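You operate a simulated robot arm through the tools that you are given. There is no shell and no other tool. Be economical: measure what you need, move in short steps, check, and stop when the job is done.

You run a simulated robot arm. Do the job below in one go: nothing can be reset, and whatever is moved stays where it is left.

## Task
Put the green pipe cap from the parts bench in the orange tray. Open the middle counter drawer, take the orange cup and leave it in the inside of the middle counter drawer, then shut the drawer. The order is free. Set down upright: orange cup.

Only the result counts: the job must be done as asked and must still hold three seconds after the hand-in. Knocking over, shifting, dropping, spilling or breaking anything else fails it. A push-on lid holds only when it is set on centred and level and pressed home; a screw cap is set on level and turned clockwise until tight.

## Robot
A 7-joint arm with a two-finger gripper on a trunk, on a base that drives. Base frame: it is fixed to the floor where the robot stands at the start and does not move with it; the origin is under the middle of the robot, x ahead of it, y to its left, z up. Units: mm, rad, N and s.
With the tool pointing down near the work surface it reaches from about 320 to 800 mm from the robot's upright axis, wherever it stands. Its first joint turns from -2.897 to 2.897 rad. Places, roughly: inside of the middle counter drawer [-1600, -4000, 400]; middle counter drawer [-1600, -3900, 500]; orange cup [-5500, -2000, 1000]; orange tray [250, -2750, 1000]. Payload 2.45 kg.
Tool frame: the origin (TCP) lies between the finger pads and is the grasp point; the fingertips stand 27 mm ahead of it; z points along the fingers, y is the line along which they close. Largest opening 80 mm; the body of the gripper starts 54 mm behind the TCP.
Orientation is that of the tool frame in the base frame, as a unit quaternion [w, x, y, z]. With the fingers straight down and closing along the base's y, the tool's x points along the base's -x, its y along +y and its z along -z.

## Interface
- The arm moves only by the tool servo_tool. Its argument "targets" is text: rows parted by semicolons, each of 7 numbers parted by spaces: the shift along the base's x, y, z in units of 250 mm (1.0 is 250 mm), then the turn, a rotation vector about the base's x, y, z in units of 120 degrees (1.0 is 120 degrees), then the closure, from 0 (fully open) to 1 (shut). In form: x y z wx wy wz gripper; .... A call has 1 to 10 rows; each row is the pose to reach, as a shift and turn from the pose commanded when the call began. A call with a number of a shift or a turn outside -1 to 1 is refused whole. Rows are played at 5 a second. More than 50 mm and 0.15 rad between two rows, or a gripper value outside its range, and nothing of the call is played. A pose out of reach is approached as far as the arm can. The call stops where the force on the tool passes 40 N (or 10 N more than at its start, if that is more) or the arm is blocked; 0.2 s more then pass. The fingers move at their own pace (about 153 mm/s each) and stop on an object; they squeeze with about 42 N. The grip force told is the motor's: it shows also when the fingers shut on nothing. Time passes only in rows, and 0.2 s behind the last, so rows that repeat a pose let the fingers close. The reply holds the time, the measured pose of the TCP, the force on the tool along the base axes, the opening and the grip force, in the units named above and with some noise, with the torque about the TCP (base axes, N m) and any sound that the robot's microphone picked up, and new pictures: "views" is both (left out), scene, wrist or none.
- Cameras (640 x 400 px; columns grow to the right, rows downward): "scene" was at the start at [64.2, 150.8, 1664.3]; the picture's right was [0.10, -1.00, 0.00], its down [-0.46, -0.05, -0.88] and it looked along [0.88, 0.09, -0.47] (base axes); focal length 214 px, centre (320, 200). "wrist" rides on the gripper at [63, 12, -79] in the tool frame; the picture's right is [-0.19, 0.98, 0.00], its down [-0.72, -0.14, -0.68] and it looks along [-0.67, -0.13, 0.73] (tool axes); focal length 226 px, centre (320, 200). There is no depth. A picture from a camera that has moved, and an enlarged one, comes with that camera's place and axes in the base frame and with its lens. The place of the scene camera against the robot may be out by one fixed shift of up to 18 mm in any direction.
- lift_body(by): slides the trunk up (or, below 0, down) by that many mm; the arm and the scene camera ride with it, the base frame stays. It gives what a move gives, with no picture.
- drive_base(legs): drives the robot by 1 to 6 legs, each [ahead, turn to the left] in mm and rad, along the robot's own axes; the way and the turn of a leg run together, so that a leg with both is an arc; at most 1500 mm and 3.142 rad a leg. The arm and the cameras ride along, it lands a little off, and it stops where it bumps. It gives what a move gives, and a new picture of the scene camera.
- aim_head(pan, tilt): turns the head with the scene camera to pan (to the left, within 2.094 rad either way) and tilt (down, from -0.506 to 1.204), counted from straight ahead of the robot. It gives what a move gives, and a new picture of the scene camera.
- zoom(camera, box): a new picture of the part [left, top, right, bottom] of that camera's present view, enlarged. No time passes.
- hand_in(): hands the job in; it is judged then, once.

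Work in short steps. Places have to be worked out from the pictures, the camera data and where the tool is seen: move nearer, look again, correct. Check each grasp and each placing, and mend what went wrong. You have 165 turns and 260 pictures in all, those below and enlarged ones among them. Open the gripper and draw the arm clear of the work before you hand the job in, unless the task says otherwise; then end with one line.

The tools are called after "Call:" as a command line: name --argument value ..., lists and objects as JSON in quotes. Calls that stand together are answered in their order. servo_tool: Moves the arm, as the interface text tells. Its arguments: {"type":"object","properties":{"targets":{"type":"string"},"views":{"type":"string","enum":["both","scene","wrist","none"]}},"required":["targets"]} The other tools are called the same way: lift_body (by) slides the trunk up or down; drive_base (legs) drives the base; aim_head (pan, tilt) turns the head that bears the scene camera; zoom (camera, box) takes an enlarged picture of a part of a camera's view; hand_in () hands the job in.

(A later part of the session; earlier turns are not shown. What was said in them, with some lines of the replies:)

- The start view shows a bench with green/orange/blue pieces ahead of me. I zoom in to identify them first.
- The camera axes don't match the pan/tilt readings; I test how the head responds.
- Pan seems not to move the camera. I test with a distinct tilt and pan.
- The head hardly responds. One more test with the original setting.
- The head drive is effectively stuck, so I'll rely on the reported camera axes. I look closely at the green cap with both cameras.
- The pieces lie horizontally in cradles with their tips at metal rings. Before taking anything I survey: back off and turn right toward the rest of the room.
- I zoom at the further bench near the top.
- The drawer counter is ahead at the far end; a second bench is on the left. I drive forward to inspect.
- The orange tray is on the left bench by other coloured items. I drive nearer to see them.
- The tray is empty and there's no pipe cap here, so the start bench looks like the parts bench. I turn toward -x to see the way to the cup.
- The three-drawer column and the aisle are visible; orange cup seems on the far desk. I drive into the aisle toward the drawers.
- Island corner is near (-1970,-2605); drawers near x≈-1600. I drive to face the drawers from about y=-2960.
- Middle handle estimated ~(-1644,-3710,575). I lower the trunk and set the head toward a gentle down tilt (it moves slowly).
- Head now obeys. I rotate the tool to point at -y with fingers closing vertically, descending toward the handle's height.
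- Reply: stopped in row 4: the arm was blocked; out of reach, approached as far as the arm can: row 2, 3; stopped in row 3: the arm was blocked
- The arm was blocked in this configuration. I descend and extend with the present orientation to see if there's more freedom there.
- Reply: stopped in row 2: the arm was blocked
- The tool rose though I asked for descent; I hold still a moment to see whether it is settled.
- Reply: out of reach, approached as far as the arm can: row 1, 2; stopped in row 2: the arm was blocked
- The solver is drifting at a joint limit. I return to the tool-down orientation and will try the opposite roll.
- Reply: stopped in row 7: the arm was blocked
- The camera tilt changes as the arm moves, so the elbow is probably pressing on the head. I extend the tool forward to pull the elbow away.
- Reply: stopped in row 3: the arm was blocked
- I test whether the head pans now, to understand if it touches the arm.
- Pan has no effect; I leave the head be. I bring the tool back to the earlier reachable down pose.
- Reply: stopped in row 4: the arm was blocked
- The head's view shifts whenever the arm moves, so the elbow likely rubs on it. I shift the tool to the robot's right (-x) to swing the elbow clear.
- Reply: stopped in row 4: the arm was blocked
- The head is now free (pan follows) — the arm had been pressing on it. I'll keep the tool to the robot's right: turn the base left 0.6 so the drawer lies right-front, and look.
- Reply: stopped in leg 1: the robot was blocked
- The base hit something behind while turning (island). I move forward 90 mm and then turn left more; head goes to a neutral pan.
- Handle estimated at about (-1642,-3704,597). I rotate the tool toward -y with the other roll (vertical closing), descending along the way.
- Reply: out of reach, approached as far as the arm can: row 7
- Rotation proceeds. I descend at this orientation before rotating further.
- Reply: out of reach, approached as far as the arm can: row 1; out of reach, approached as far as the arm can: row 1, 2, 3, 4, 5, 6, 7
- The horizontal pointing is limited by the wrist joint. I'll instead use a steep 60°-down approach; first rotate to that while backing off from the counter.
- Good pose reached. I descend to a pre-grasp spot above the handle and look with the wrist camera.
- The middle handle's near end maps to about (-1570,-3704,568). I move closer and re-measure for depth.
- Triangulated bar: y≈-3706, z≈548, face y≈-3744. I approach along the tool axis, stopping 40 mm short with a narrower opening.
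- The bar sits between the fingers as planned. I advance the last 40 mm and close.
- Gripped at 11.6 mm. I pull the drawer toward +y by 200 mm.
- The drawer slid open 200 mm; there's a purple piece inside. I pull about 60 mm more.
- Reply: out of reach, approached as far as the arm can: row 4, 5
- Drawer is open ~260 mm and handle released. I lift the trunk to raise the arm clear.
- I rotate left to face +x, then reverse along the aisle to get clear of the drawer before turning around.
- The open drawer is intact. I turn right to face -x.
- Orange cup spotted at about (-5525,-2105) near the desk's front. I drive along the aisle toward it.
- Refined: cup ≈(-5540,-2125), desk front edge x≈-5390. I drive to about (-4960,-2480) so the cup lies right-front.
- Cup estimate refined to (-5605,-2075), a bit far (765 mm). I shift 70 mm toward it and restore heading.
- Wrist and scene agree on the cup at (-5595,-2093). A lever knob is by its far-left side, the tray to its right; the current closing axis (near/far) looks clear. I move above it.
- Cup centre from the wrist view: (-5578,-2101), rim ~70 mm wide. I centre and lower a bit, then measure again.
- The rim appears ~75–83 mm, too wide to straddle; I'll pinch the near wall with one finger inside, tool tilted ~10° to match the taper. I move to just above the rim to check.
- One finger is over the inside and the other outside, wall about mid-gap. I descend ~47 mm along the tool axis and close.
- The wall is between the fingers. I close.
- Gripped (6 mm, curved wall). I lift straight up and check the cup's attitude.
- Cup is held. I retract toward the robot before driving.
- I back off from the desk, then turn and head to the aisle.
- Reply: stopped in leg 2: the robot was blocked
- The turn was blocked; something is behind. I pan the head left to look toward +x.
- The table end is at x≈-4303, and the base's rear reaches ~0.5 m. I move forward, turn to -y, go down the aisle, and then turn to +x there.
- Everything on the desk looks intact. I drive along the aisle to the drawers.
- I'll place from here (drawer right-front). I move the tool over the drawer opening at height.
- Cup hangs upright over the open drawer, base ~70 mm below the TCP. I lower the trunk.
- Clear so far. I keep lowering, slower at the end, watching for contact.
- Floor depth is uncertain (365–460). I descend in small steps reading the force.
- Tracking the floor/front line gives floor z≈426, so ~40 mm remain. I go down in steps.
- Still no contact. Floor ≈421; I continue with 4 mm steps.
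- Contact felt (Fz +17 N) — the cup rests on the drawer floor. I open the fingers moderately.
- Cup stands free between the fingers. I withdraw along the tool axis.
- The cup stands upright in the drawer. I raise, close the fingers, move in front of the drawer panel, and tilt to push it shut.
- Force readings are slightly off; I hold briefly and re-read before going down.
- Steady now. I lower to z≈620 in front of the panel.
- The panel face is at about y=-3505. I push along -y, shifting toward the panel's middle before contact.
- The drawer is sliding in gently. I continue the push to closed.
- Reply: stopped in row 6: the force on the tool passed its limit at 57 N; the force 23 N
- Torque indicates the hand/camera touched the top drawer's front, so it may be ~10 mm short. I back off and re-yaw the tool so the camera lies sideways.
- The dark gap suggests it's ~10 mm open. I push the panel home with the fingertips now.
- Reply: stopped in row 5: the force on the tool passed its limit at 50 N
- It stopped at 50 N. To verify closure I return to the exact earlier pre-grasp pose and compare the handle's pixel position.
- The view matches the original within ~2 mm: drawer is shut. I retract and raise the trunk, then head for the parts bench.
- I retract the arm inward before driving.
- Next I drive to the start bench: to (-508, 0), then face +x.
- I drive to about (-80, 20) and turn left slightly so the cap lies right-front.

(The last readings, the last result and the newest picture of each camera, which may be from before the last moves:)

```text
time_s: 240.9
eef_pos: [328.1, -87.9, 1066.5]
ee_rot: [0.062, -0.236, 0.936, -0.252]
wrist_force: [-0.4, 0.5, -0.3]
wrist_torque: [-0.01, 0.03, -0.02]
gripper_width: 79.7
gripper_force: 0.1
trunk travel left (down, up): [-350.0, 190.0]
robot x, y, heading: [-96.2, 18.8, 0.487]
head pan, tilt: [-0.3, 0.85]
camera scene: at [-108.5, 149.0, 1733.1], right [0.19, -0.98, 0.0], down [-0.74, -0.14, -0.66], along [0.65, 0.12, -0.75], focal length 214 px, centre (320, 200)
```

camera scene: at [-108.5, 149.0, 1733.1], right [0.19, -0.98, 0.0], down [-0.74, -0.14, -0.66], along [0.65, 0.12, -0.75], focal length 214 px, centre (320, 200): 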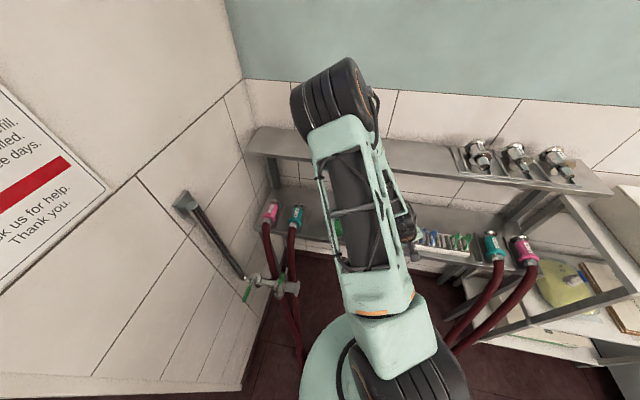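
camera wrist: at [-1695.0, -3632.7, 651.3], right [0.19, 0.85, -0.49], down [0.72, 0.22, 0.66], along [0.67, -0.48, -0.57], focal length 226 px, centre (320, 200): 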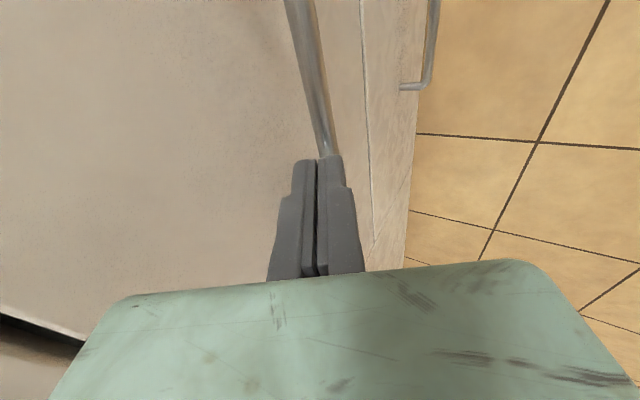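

I turn the tool straight down (closing along y) and move over the green cap's neighbourhood.

Call:
servo_tool --targets "0.06 0.165 0.016 0.049 0.0121 -0.046 0; 0.12 0.33 0.032 0.098 0.0242 -0.092 0; 0.18 0.495 0.048 0.148 0.0363 -0.138 0; 0.24 0.66 0.064 0.197 0.0484 -0.184 0; 0.3 0.82 0.08 0.246 0.0605 -0.23 0; 0.36 0.98 0.1 0.246 0.0605 -0.23 0" --views "both"

```text
time_s: 242.3
eef_pos: [417.2, 159.0, 1092.5]
ee_rot: [0.0, -0.001, 1.0, -0.001]
wrist_force: [-0.5, -0.6, 0.0]
wrist_torque: [-0.01, 0.0, 0.0]
gripper_width: 80.0
gripper_force: 0.1
trunk travel left (down, up): [-350.0, 190.0]
robot x, y, heading: [-94.0, 18.5, 0.489]
head pan, tilt: [-0.3, 0.85]
camera scene: at [-108.6, 150.6, 1732.9], right [0.19, -0.98, 0.0], down [-0.74, -0.14, -0.66], along [0.65, 0.12, -0.75], focal length 214 px, centre (320, 200)
camera wrist: at [355.4, 171.2, 1170.0], right [0.19, 0.98, 0.0], down [0.72, -0.14, 0.68], along [0.67, -0.13, -0.73], focal length 226 px, centre (320, 200)
```

scene: 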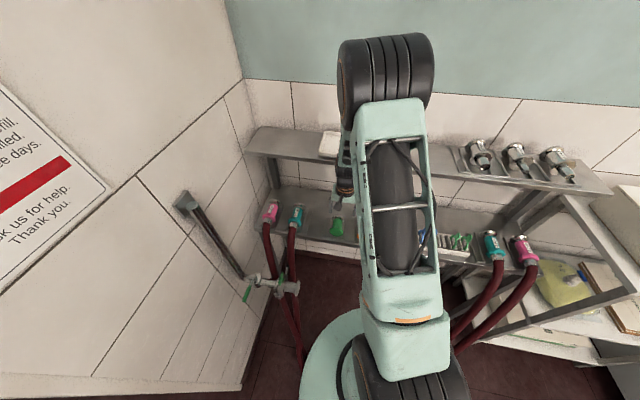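
wrist: 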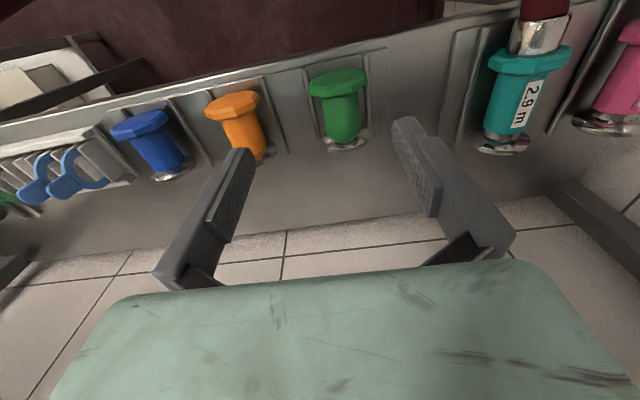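

Call:
zoom --camera "wrist" --box '[270, 40, 430, 160]'

```text
3.33 times, centred on (350, 100) of wrist
camera zoom: at [355.4, 171.2, 1170.0], right [0.19, 0.98, 0.0], down [0.72, -0.14, 0.68], along [0.67, -0.13, -0.73], focal length 754 px, centre (220, 533)
```

zoom: 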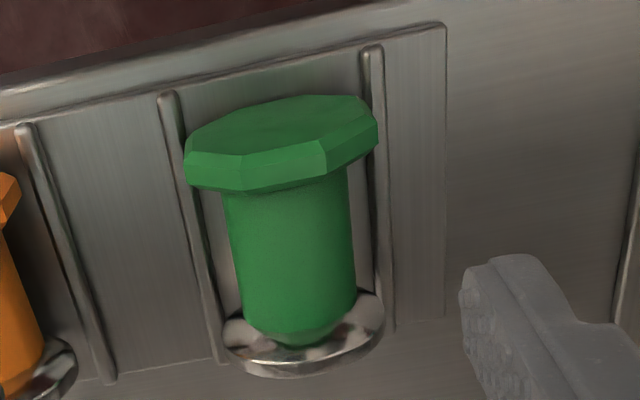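

The cap lies along x, with body ~46 mm in diameter centred near (478,178,876) and bench z≈843. I move above and look again.

Call:
servo_tool --targets "0.12 0.04 -0.1 0 0 0 0; 0.24 0.076 -0.25 0 0 0 0; 0.244 0.076 -0.4 0 0 0 0; 0.244 0.076 -0.52 0 0 0 0" --views "both"

```text
time_s: 243.3
eef_pos: [478.5, 177.3, 959.8]
ee_rot: [0.001, -0.001, 1.0, -0.001]
wrist_force: [-0.3, 0.0, -0.1]
wrist_torque: [0.0, 0.03, 0.0]
gripper_width: 80.1
gripper_force: 0.0
trunk travel left (down, up): [-350.0, 190.0]
robot x, y, heading: [-99.6, 17.7, 0.485]
head pan, tilt: [-0.3, 0.85]
camera scene: at [-107.8, 149.4, 1733.0], right [0.19, -0.98, 0.0], down [-0.74, -0.14, -0.66], along [0.65, 0.12, -0.75], focal length 214 px, centre (320, 200)
camera wrist: at [416.9, 189.0, 1038.4], right [0.19, 0.98, 0.0], down [0.72, -0.14, 0.68], along [0.67, -0.13, -0.73], focal length 226 px, centre (320, 200)
```

scene: 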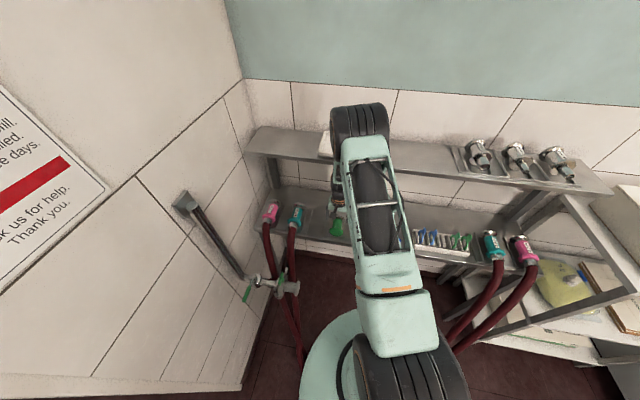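
wrist: 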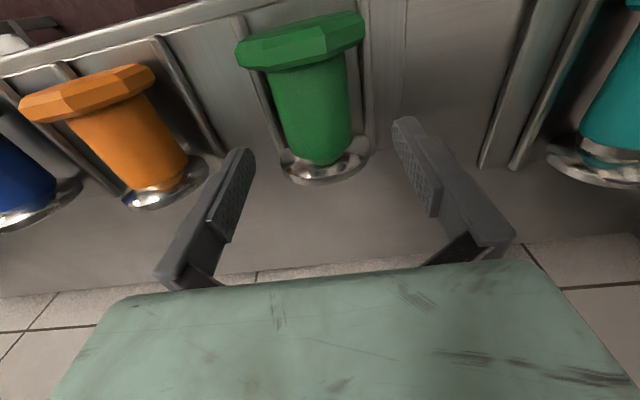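

Body axis is at y≈174, x-mid ≈484. I narrow the opening to ~58 mm and descend to just short of the body to check.

Call:
servo_tool --targets "0.022 -0.012 -0.06 0 0 0 0.275; 0.022 -0.012 -0.12 0 0 0 0.275" --views "wrist"

Call:
zoom --camera "wrist" --box '[200, 0, 440, 200]'

```text
time_s: 243.9
eef_pos: [484.3, 172.2, 929.6]
ee_rot: [0.001, -0.001, 1.0, -0.001]
wrist_force: [0.8, 0.7, -0.3]
wrist_torque: [-0.03, -0.02, 0.03]
gripper_width: 57.9
gripper_force: 0.1
trunk travel left (down, up): [-350.0, 190.0]
robot x, y, heading: [-96.5, 22.0, 0.486]
head pan, tilt: [-0.3, 0.85]
camera wrist: at [422.6, 186.3, 1008.3], right [0.19, 0.98, 0.0], down [0.72, -0.14, 0.68], along [0.67, -0.13, -0.73], focal length 226 px, centre (320, 200)
```

wrist: 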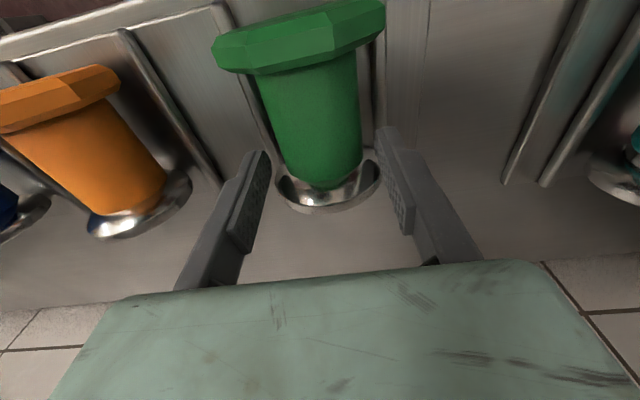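

```text
2.00 times, centred on (320, 100) of wrist
camera zoom: at [422.6, 186.3, 1008.3], right [0.19, 0.98, 0.0], down [0.72, -0.14, 0.68], along [0.67, -0.13, -0.73], focal length 452 px, centre (320, 400)
```

zoom: 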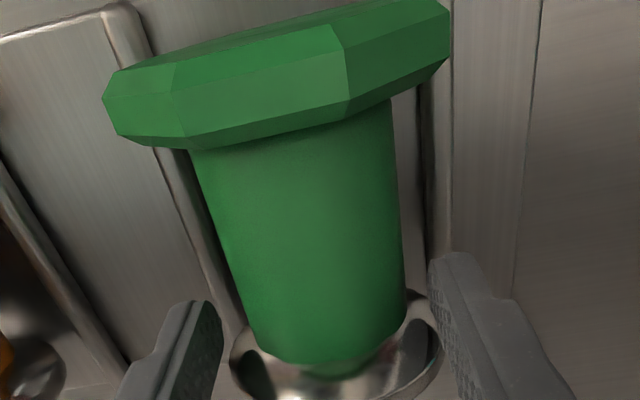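

Fingers are centred over the body. I descend 42 mm and close.

Call:
servo_tool --targets "0 0.002 -0.06 0 0 0 0.275; 0 0.002 -0.12 0 0 0 0.275; 0 0.002 -0.168 0 0 0 0.275; 0 0.002 -0.168 0 0 0 0.275" --views "wrist"

```text
time_s: 244.6
eef_pos: [486.4, 173.9, 908.4]
ee_rot: [0.003, 0.0, 1.0, 0.001]
wrist_force: [-8.7, -1.4, 20.6]
wrist_torque: [-0.43, 0.48, -0.25]
gripper_width: 54.0
gripper_force: 0.1
trunk travel left (down, up): [-350.0, 190.0]
robot x, y, heading: [-95.0, 20.8, 0.485]
head pan, tilt: [-0.3, 0.85]
stopped in row 3: the force on the tool passed its limit at 48 N (the readings are from after the stop); the commanded pose is now the measured one
camera wrist: at [424.3, 186.7, 985.3], right [0.19, 0.98, 0.0], down [0.71, -0.14, 0.69], along [0.67, -0.13, -0.73], focal length 226 px, centre (320, 200)
```

wrist: 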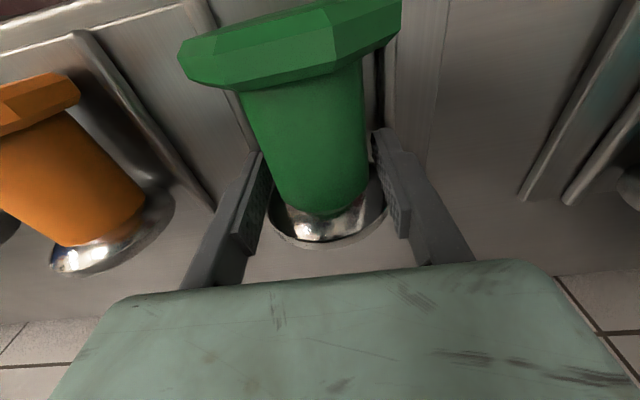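

The fingertips met the cradle's side rails (tops ≈881). The body is thick (~50 mm), so I'll grip it just above the rails: raise ~4 mm and close.

Call:
servo_tool --targets "-0.006 0.004 0.02 0 0 0 0.275; -0.006 0.004 0.02 0 0 0 0.6; -0.006 0.004 0.02 0 0 0 1; -0.006 0.004 0.02 0 0 0 1; -0.006 0.004 0.02 0 0 0 1" --views "wrist"

```text
time_s: 245.8
eef_pos: [485.8, 176.0, 910.9]
ee_rot: [0.002, -0.001, 1.0, 0.0]
wrist_force: [-0.1, 0.1, 0.8]
wrist_torque: [0.05, 0.14, -0.07]
gripper_width: 40.3
gripper_force: 42.0
trunk travel left (down, up): [-350.0, 190.0]
robot x, y, heading: [-94.9, 17.1, 0.487]
head pan, tilt: [-0.3, 0.85]
camera wrist: at [423.5, 188.5, 988.2], right [0.19, 0.98, 0.0], down [0.71, -0.14, 0.69], along [0.67, -0.13, -0.73], focal length 226 px, centre (320, 200)
```

wrist: 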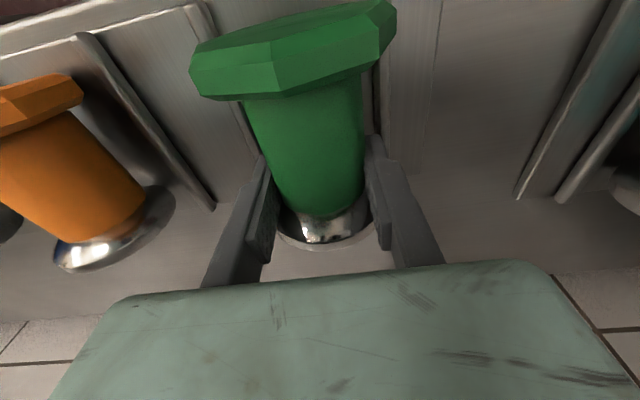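

Gripped at 40 mm. I lift gently and check.

Call:
servo_tool --targets "0 0 0.03 0 0 0 1; 0 0 0.08 0 0 0 1; 0 0 0.14 0 0 0 1; 0 0 0.2 0 0 0 1" --views "wrist"

```text
time_s: 246.8
eef_pos: [484.9, 176.2, 961.6]
ee_rot: [0.003, 0.0, 1.0, 0.0]
wrist_force: [0.5, 0.0, -1.6]
wrist_torque: [0.03, -0.02, -0.02]
gripper_width: 39.8
gripper_force: 42.4
trunk travel left (down, up): [-350.0, 190.0]
robot x, y, heading: [-96.6, 15.3, 0.485]
head pan, tilt: [-0.3, 0.85]
camera wrist: at [423.3, 188.2, 1038.3], right [0.19, 0.98, 0.0], down [0.71, -0.14, 0.69], along [0.67, -0.13, -0.73], focal length 226 px, centre (320, 200)
```

wrist: 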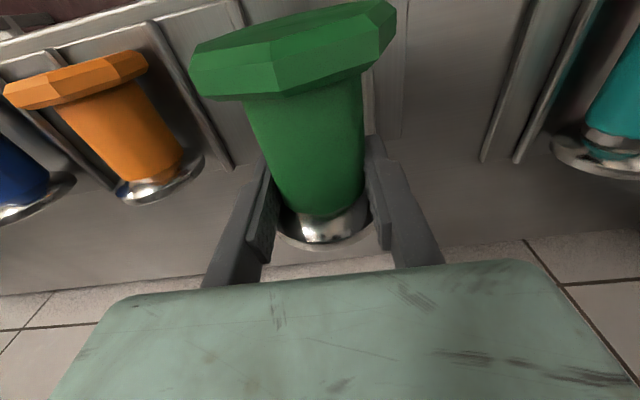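

The cap lifts cleanly with its metal flange. I raise and retract.

Call:
servo_tool --targets "-0.06 0 0.1 0 0 0 1; -0.14 -0.02 0.2 0 0 0 1; -0.24 -0.06 0.3 0 0 0 1; -0.34 -0.12 0.4 0 0 0 1; -0.4 -0.22 0.5 0 0 0 1; -0.44 -0.34 0.5 0 0 0 1; -0.44 -0.5 0.5 0 0 0 1" --views "both"

```text
time_s: 248.4
eef_pos: [375.7, 50.4, 1085.2]
ee_rot: [0.003, -0.001, 1.0, 0.002]
wrist_force: [0.7, -0.3, -2.3]
wrist_torque: [0.03, -0.02, 0.02]
gripper_width: 40.0
gripper_force: 41.9
trunk travel left (down, up): [-350.0, 190.0]
robot x, y, heading: [-97.4, 16.9, 0.486]
head pan, tilt: [-0.3, 0.85]
camera scene: at [-108.3, 147.5, 1733.2], right [0.19, -0.98, 0.0], down [-0.74, -0.14, -0.66], along [0.65, 0.12, -0.75], focal length 214 px, centre (320, 200)
camera wrist: at [312.8, 63.1, 1163.4], right [0.19, 0.98, 0.0], down [0.71, -0.14, 0.69], along [0.67, -0.13, -0.73], focal length 226 px, centre (320, 200)
```

scene: 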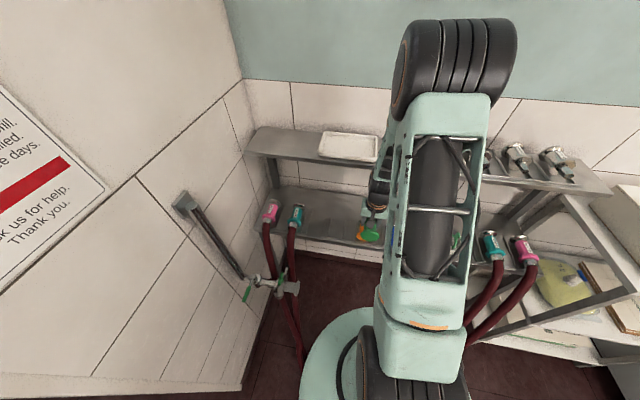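
wrist: 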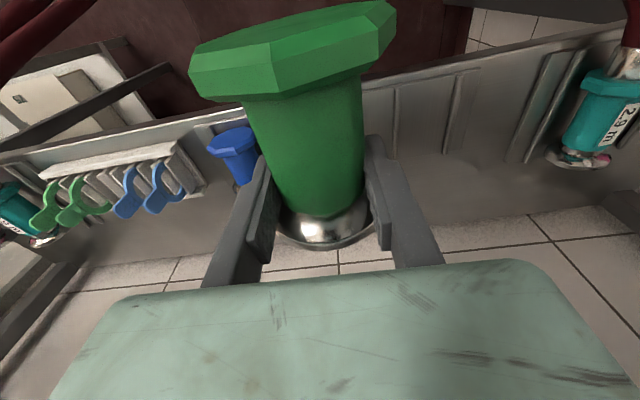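

Green cap held, orange one still in place. I back out the way I came and head for the tray.

Call:
drive_base --legs '[[0, -0.45], [-440, 0], [0, -1.72]]'

Call:
drive_base --legs '[[1500, 0], [1500, 0], [0, 2.19]]'

```text
time_s: 256.6
eef_pos: [-771.7, -405.8, 1087.1]
ee_rot: [0.001, 0.882, 0.471, -0.002]
wrist_force: [0.0, -0.1, -2.6]
wrist_torque: [-0.04, -0.03, -0.01]
gripper_width: 40.0
gripper_force: 42.1
trunk travel left (down, up): [-350.0, 190.0]
robot x, y, heading: [-537.9, 1.2, -1.674]
head pan, tilt: [-0.3, 0.85]
camera scene: at [-431.6, -62.3, 1733.0], right [-0.92, 0.39, 0.0], down [0.3, 0.69, -0.66], along [-0.26, -0.61, -0.75], focal length 214 px, centre (320, 200)
```

scene: 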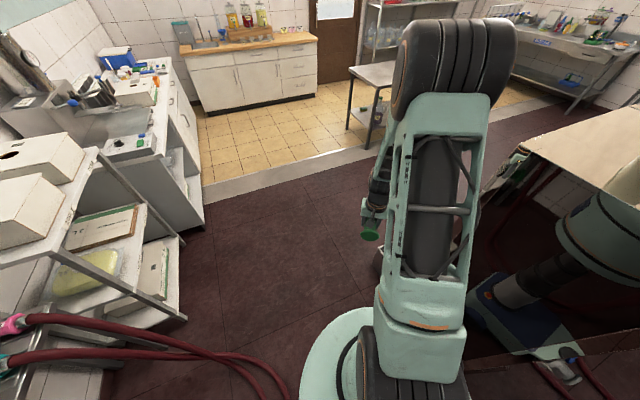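

```text
time_s: 276.5
eef_pos: [-362.2, -2943.9, 1085.9]
ee_rot: [0.003, -0.016, 1.0, 0.001]
wrist_force: [0.2, -0.1, -2.8]
wrist_torque: [0.0, 0.0, -0.01]
gripper_width: 40.1
gripper_force: 41.9
trunk travel left (down, up): [-350.0, 190.0]
robot x, y, heading: [-833.1, -2991.8, 0.514]
head pan, tilt: [-0.3, 0.85]
camera scene: at [-847.9, -2861.8, 1733.0], right [0.22, -0.98, 0.0], down [-0.73, -0.16, -0.66], along [0.64, 0.14, -0.75], focal length 214 px, centre (320, 200)
```

scene: 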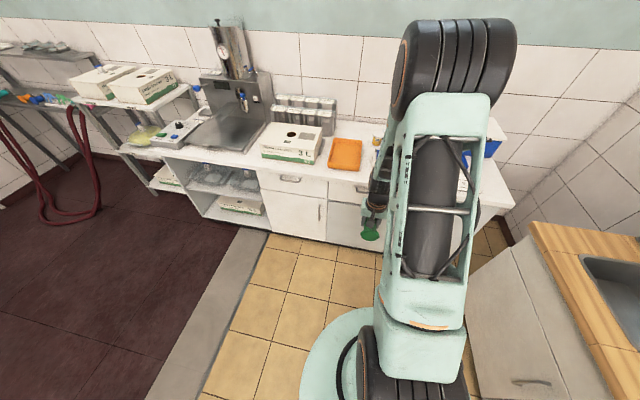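

The tray is at about (270,-2780). I drive 415 mm closer along this heading.

Call:
drive_base --legs '[[415, 0]]'

```text
time_s: 279.0
eef_pos: [-3.2, -2741.7, 1085.9]
ee_rot: [0.002, -0.016, 1.0, -0.001]
wrist_force: [0.5, -1.3, -2.9]
wrist_torque: [-0.04, -0.01, -0.03]
gripper_width: 40.0
gripper_force: 41.7
trunk travel left (down, up): [-350.0, 190.0]
robot x, y, heading: [-475.5, -2786.5, 0.517]
head pan, tilt: [-0.3, 0.85]
camera scene: at [-488.8, -2657.4, 1733.0], right [0.22, -0.98, 0.0], down [-0.73, -0.16, -0.66], along [0.64, 0.14, -0.75], focal length 214 px, centre (320, 200)
```

scene: 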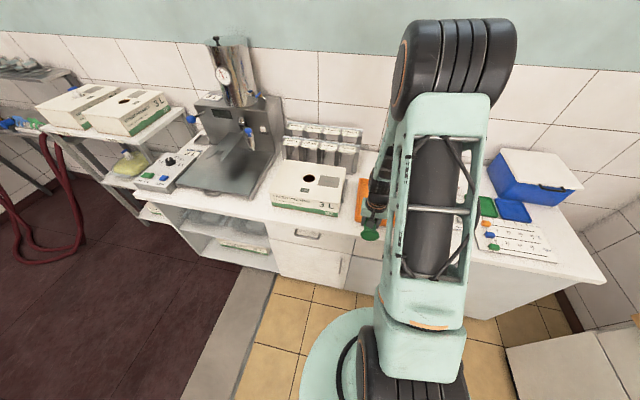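

I extend the tool toward the tray and view with the wrist camera.

Call:
servo_tool --targets "0.16 -0.03 0.05 0 0 0 1; 0.32 -0.06 0.1 0 0 0 1; 0.48 -0.09 0.1 0 0 0 1; 0.64 -0.12 0.1 0 0 0 1" --views "both"

```text
time_s: 280.0
eef_pos: [157.2, -2771.7, 1108.8]
ee_rot: [0.002, -0.016, 1.0, 0.0]
wrist_force: [0.2, 0.4, -2.0]
wrist_torque: [-0.01, 0.02, -0.02]
gripper_width: 39.9
gripper_force: 41.8
trunk travel left (down, up): [-350.0, 190.0]
robot x, y, heading: [-470.4, -2786.9, 0.519]
head pan, tilt: [-0.3, 0.85]
camera scene: at [-488.5, -2658.1, 1733.0], right [0.22, -0.98, 0.0], down [-0.73, -0.16, -0.66], along [0.64, 0.14, -0.75], focal length 214 px, centre (320, 200)
camera wrist: at [94.6, -2760.6, 1187.1], right [0.16, 0.99, 0.0], down [0.72, -0.12, 0.68], along [0.68, -0.11, -0.73], focal length 226 px, centre (320, 200)
```

scene: 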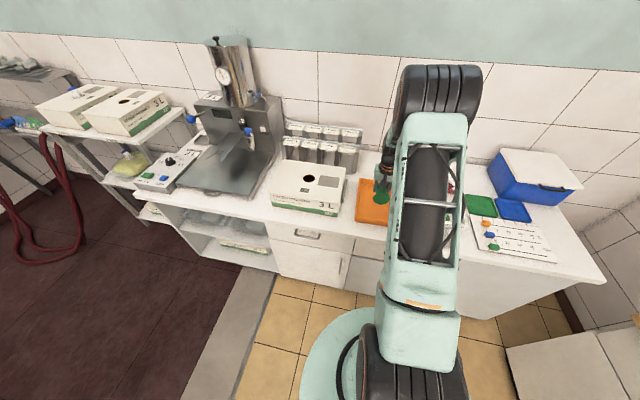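
wrist: 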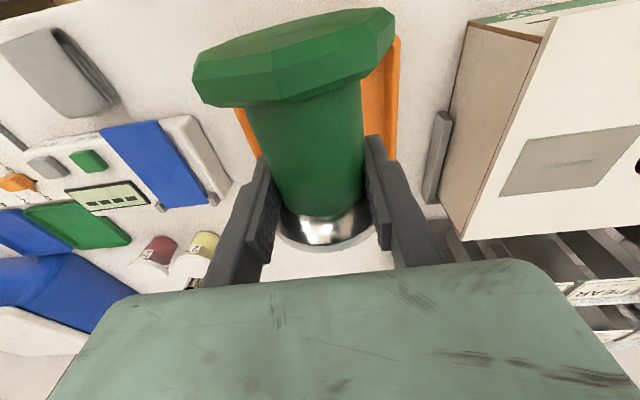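

Tray spans about x 137–417, y -2880…-2685. I move over its middle (slightly near side) and lower part-way.

Call:
servo_tool --targets "0.15 -0.02 0 0 0 0 1; 0.3 -0.04 0 0 0 0 1; 0.41 -0.05 -0.1 0 0 0 1; 0.41 -0.05 -0.25 0 0 0 1; 0.41 -0.05 -0.36 0 0 0 1" --views "both"

```text
time_s: 281.2
eef_pos: [260.5, -2783.9, 1020.8]
ee_rot: [0.002, -0.016, 1.0, 0.0]
wrist_force: [-0.1, -0.2, -2.1]
wrist_torque: [0.0, -0.04, 0.02]
gripper_width: 39.7
gripper_force: 42.3
trunk travel left (down, up): [-350.0, 190.0]
robot x, y, heading: [-470.2, -2788.7, 0.52]
head pan, tilt: [-0.3, 0.85]
camera scene: at [-489.0, -2657.9, 1733.0], right [0.22, -0.98, 0.0], down [-0.73, -0.16, -0.66], along [0.64, 0.14, -0.75], focal length 214 px, centre (320, 200)
camera wrist: at [197.5, -2773.1, 1097.3], right [0.16, 0.99, 0.0], down [0.72, -0.12, 0.69], along [0.68, -0.11, -0.73], focal length 226 px, centre (320, 200)
```

scene: 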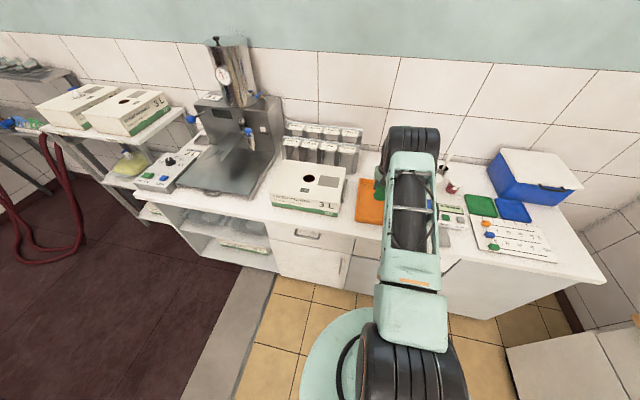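
wrist: 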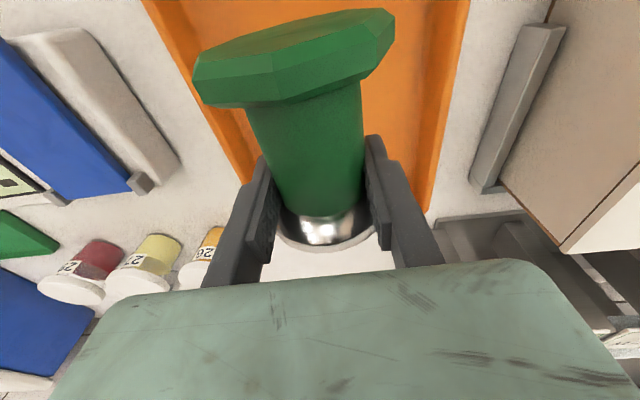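

Well centred over the tray. I lower carefully until contact.

Call:
servo_tool --targets "0 0 -0.06 0 0 0 1; 0 0 -0.12 0 0 0 1; 0 0 -0.15 0 0 0 1" --views "none"

Call:
servo_tool --targets "0 0 -0.016 0 0 0 1; 0 0 -0.032 0 0 0 1; 0 0 -0.048 0 0 0 1" --views "wrist"

```text
time_s: 282.0
eef_pos: [259.7, -2784.8, 984.0]
ee_rot: [0.002, -0.016, 1.0, 0.0]
wrist_force: [-0.4, 0.1, -1.9]
wrist_torque: [-0.01, 0.01, 0.02]
gripper_width: 39.9
gripper_force: 42.3
trunk travel left (down, up): [-350.0, 190.0]
robot x, y, heading: [-473.4, -2786.8, 0.51]
head pan, tilt: [-0.3, 0.85]
```

```text
time_s: 282.8
eef_pos: [259.0, -2782.8, 969.8]
ee_rot: [0.003, -0.016, 1.0, -0.001]
wrist_force: [0.3, 0.0, -2.5]
wrist_torque: [-0.01, -0.02, 0.07]
gripper_width: 39.8
gripper_force: 42.2
trunk travel left (down, up): [-350.0, 190.0]
robot x, y, heading: [-472.6, -2786.2, 0.517]
head pan, tilt: [-0.3, 0.85]
camera wrist: at [196.3, -2772.4, 1048.2], right [0.16, 0.99, 0.0], down [0.72, -0.12, 0.69], along [0.68, -0.11, -0.73], focal length 226 px, centre (320, 200)
```

wrist: 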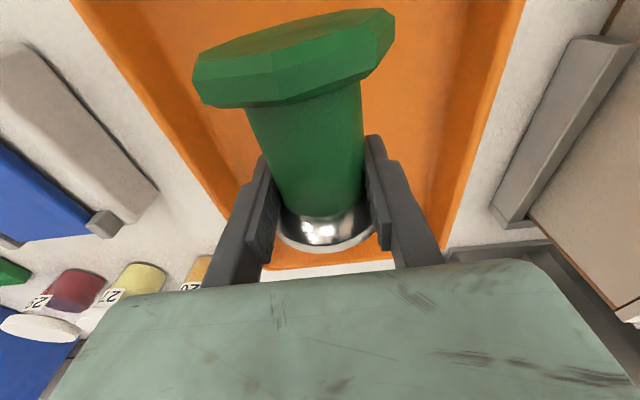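

Call:
servo_tool --targets "0 0 -0.02 0 0 0 1; 0 0 -0.04 0 0 0 1; 0 0 -0.06 0 0 0 1" --views "none"

Call:
servo_tool --targets "0 0 -0.016 0 0 0 1; 0 0 -0.032 0 0 0 1" --views "none"

```text
time_s: 283.6
eef_pos: [260.0, -2783.6, 956.2]
ee_rot: [0.004, -0.015, 1.0, 0.0]
wrist_force: [0.1, 0.9, -2.5]
wrist_torque: [0.01, 0.01, 0.01]
gripper_width: 40.0
gripper_force: 41.9
trunk travel left (down, up): [-350.0, 190.0]
robot x, y, heading: [-476.3, -2784.5, 0.517]
head pan, tilt: [-0.3, 0.85]
```

```text
time_s: 284.2
eef_pos: [259.2, -2782.5, 947.4]
ee_rot: [0.003, -0.016, 1.0, 0.0]
wrist_force: [0.0, -1.1, -2.1]
wrist_torque: [-0.02, -0.03, 0.0]
gripper_width: 40.0
gripper_force: 42.0
trunk travel left (down, up): [-350.0, 190.0]
robot x, y, heading: [-472.3, -2788.9, 0.518]
head pan, tilt: [-0.3, 0.85]
```

Call:
servo_tool --targets "0 0 -0.02 0 0 0 1; 0 0 -0.04 0 0 0 1" --views "none"

Call:
servo_tool --targets "0 0 -0.016 0 0 0 1; 0 0 -0.032 0 0 0 1" --views "wrist"

```text
time_s: 284.8
eef_pos: [259.8, -2783.8, 938.7]
ee_rot: [0.002, -0.016, 1.0, 0.001]
wrist_force: [-0.2, -0.1, -3.1]
wrist_torque: [0.01, 0.02, 0.0]
gripper_width: 39.8
gripper_force: 42.1
trunk travel left (down, up): [-350.0, 190.0]
robot x, y, heading: [-469.4, -2789.4, 0.518]
head pan, tilt: [-0.3, 0.85]
```

```text
time_s: 285.4
eef_pos: [259.6, -2783.5, 931.4]
ee_rot: [0.004, -0.015, 1.0, 0.0]
wrist_force: [-1.0, 0.8, 5.1]
wrist_torque: [-0.04, 0.38, 0.02]
gripper_width: 39.8
gripper_force: 42.1
trunk travel left (down, up): [-350.0, 190.0]
robot x, y, heading: [-471.4, -2790.7, 0.519]
head pan, tilt: [-0.3, 0.85]
camera wrist: at [196.5, -2772.5, 1008.3], right [0.16, 0.99, 0.0], down [0.72, -0.12, 0.69], along [0.68, -0.11, -0.73], focal length 226 px, centre (320, 200)
```

wrist: 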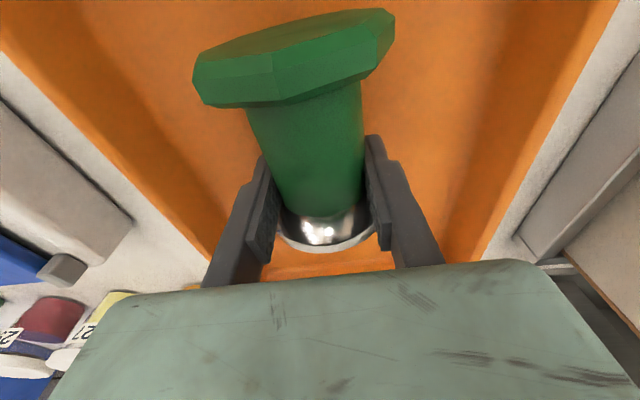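

The hex end touches the tray floor. I lower 2 mm more and open slowly.

Call:
servo_tool --targets "0 0 -0.01 0 0 0 1; 0 0 -0.01 0 0 0 0.6; 0 0 -0.008 0 0 0 0.45; 0 0 -0.008 0 0 0 0.35; 0 0 -0.008 0 0 0 0.35" --views "wrist"

```text
time_s: 286.6
eef_pos: [259.7, -2783.1, 928.2]
ee_rot: [0.002, -0.016, 1.0, 0.0]
wrist_force: [-0.1, 0.3, 0.2]
wrist_torque: [0.0, -0.01, 0.0]
gripper_width: 52.2
gripper_force: 0.1
trunk travel left (down, up): [-350.0, 190.0]
robot x, y, heading: [-472.1, -2787.5, 0.516]
head pan, tilt: [-0.3, 0.85]
camera wrist: at [196.4, -2772.5, 1005.5], right [0.16, 0.99, 0.0], down [0.72, -0.12, 0.69], along [0.68, -0.11, -0.73], focal length 226 px, centre (320, 200)
```

wrist: 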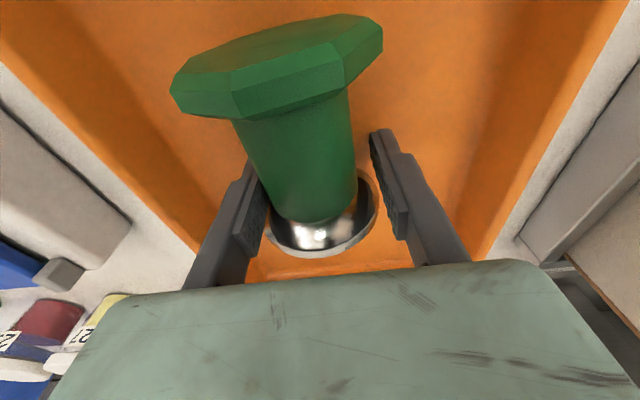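

Cap released in the tray. I open a bit more and rise straight up.

Call:
servo_tool --targets "0 0 0 0 0 0 0.2; 0 0 0 0 0 0 0.1; 0 0 0.1 0 0 0 0.05; 0 0 0.25 0 0 0 0; 0 0 0.42 0 0 0 0; 0 0 0.6 0 0 0 0" --views "both"

```text
time_s: 288.0
eef_pos: [259.3, -2782.9, 1079.3]
ee_rot: [0.002, -0.015, 1.0, 0.0]
wrist_force: [0.2, 0.6, -0.3]
wrist_torque: [0.02, 0.01, 0.02]
gripper_width: 79.8
gripper_force: 0.1
trunk travel left (down, up): [-350.0, 190.0]
robot x, y, heading: [-475.0, -2786.9, 0.518]
head pan, tilt: [-0.3, 0.85]
camera scene: at [-490.6, -2657.9, 1733.1], right [0.22, -0.98, 0.0], down [-0.73, -0.16, -0.66], along [0.64, 0.14, -0.75], focal length 214 px, centre (320, 200)
camera wrist: at [195.4, -2772.2, 1156.1], right [0.16, 0.99, 0.0], down [0.72, -0.12, 0.69], along [0.68, -0.11, -0.73], focal length 226 px, centre (320, 200)
```

scene: 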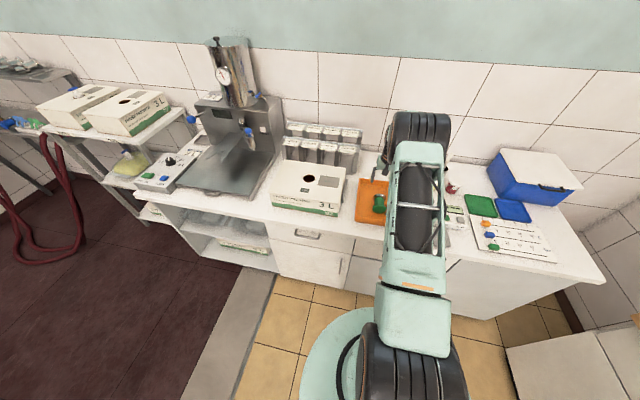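
wrist: 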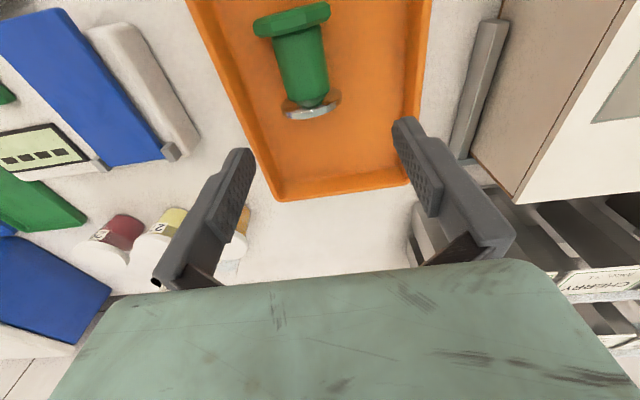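

The green cap lies in the orange tray. I retract the arm and back away, then take a look at the drawer front.

Call:
servo_tool --targets "-0.18 0.02 0.05 0 0 0 0; -0.36 0.04 0.1 0 0 0 0; -0.54 0.06 0.1 0 0 0 0; -0.72 0.08 0.1 0 0 0 0; -0.9 0.1 0.1 0 0 0 0" --views "none"

Call:
drive_base --legs '[[-450, 0], [0, -1.9]]'

Call:
aim_head --pan -0.5 --tilt 0.7

```text
time_s: 289.2
eef_pos: [31.1, -2758.8, 1104.7]
ee_rot: [0.004, -0.016, 1.0, 0.0]
wrist_force: [-0.2, 0.9, 0.1]
wrist_torque: [0.02, 0.0, 0.0]
gripper_width: 79.9
gripper_force: 0.0
trunk travel left (down, up): [-350.0, 190.0]
robot x, y, heading: [-476.6, -2786.9, 0.516]
head pan, tilt: [-0.3, 0.85]
```

```text
time_s: 296.6
eef_pos: [-988.5, -3499.7, 1102.7]
ee_rot: [0.001, 0.8, 0.6, -0.002]
wrist_force: [0.5, 0.3, -0.2]
wrist_torque: [0.0, 0.01, 0.0]
gripper_width: 80.1
gripper_force: 0.0
trunk travel left (down, up): [-350.0, 190.0]
robot x, y, heading: [-860.3, -3008.9, -1.37]
head pan, tilt: [-0.3, 0.85]
camera scene: at [-742.2, -3038.4, 1733.1], right [-1.0, 0.1, 0.0], down [0.07, 0.75, -0.66], along [-0.06, -0.66, -0.75], focal length 214 px, centre (320, 200)
```

scene: 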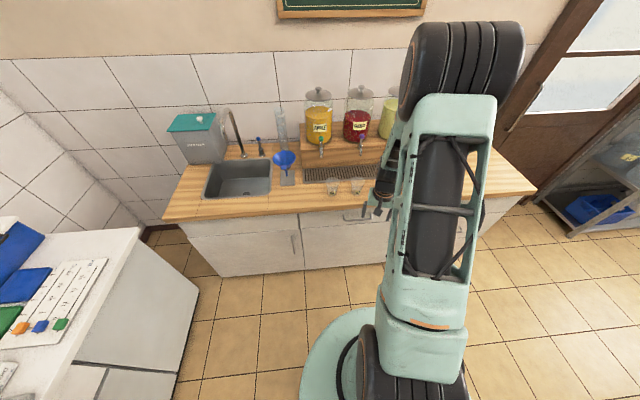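

```text
time_s: 297.3
eef_pos: [-988.7, -3500.1, 1102.6]
ee_rot: [0.001, 0.8, 0.6, -0.002]
wrist_force: [-0.4, 0.4, -0.4]
wrist_torque: [0.01, 0.02, 0.01]
gripper_width: 80.1
gripper_force: 0.0
trunk travel left (down, up): [-350.0, 190.0]
robot x, y, heading: [-861.5, -3009.0, -1.366]
head pan, tilt: [-0.499, 0.7]
camera scene: at [-759.3, -3041.9, 1745.3], right [-0.96, 0.29, 0.0], down [0.19, 0.62, -0.76], along [-0.22, -0.73, -0.64], focal length 214 px, centre (320, 200)
```

scene: 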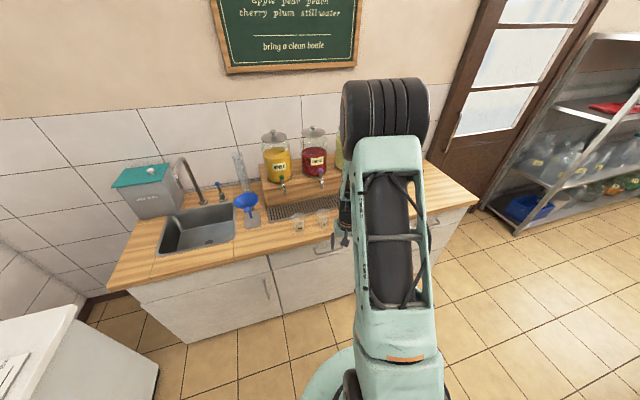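

The arm hides the drawers; I turn further right and pan left.

Call:
drive_base --legs '[[0, -1.2]]'

Call:
aim_head --pan 0.3 --tilt 0.7

Call:
zoom --camera "scene" --box '[100, 150, 340, 300]'

```text
time_s: 300.8
eef_pos: [-1363.4, -3073.1, 1103.0]
ee_rot: [0.001, 0.999, 0.048, -0.002]
wrist_force: [0.3, -0.6, 0.3]
wrist_torque: [0.0, 0.0, -0.02]
gripper_width: 79.8
gripper_force: 0.2
trunk travel left (down, up): [-350.0, 190.0]
robot x, y, heading: [-860.2, -3006.2, -2.559]
head pan, tilt: [-0.499, 0.7]
camera scene: at [-859.2, -3121.2, 1745.3], right [-0.08, 1.0, 0.0], down [0.64, 0.05, -0.76], along [-0.76, -0.06, -0.64], focal length 214 px, centre (320, 200)
```

scene: 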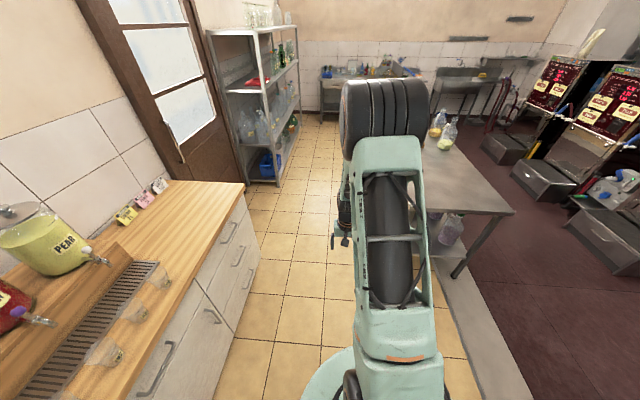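

```text
time_s: 301.9
eef_pos: [-1364.1, -3073.2, 1104.1]
ee_rot: [0.001, 0.999, 0.048, -0.002]
wrist_force: [-0.6, 0.5, 1.1]
wrist_torque: [0.03, -0.01, 0.03]
gripper_width: 80.1
gripper_force: 0.0
trunk travel left (down, up): [-350.0, 190.0]
robot x, y, heading: [-859.2, -3008.5, -2.562]
head pan, tilt: [0.3, 0.7]
camera scene: at [-828.6, -3179.9, 1745.3], right [-0.77, 0.64, 0.0], down [0.41, 0.5, -0.76], along [-0.49, -0.59, -0.64], focal length 214 px, centre (320, 200)
```

scene: 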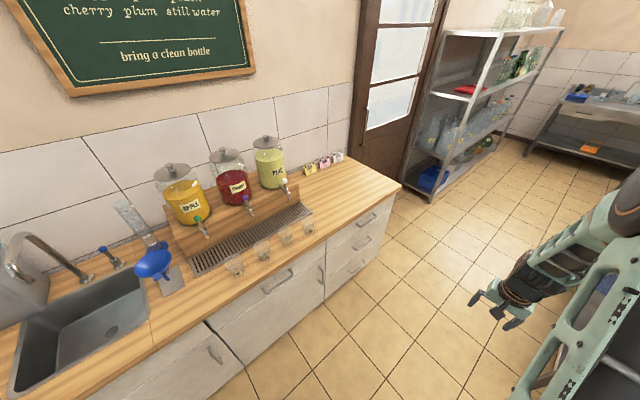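

```text
2.67 times, centred on (220, 225) of scene
camera zoom: at [-828.6, -3179.9, 1745.3], right [-0.77, 0.64, 0.0], down [0.41, 0.5, -0.76], along [-0.49, -0.59, -0.64], focal length 572 px, centre (587, 133)
```

zoom: 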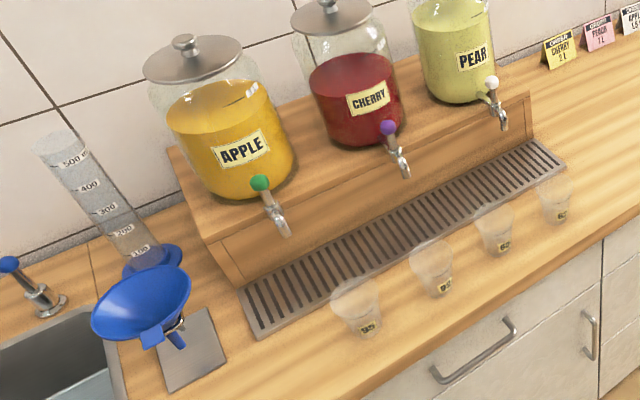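

Call:
zoom --camera "scene" --box '[300, 170, 430, 310]'

```text
2.86 times, centred on (365, 240) of scene
camera zoom: at [-828.6, -3179.9, 1745.3], right [-0.77, 0.64, 0.0], down [0.41, 0.5, -0.76], along [-0.49, -0.59, -0.64], focal length 613 px, centre (191, 86)
```

zoom: 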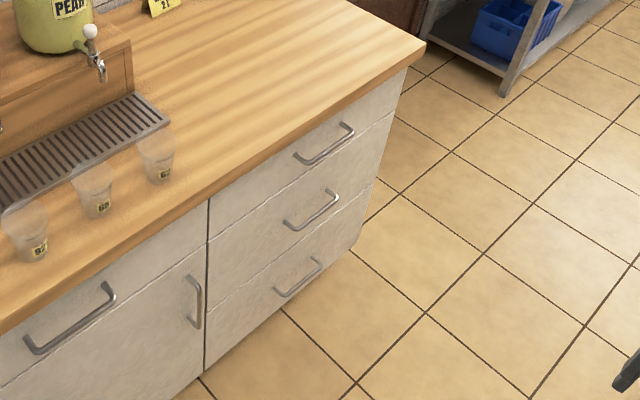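

The middle drawer front is flush with its neighbours, the cap is in the tray, the gripper is open and the arm is clear. I hand in.

Call:
hand_in

```text
The job is handed in.
```

The green pipe cap is in the orange tray. The orange cup was standing upright on the floor of the middle counter drawer when I let go of it. The drawer is shut and its front looks flush. I did not reopen it to check the cup after pushing it closed.
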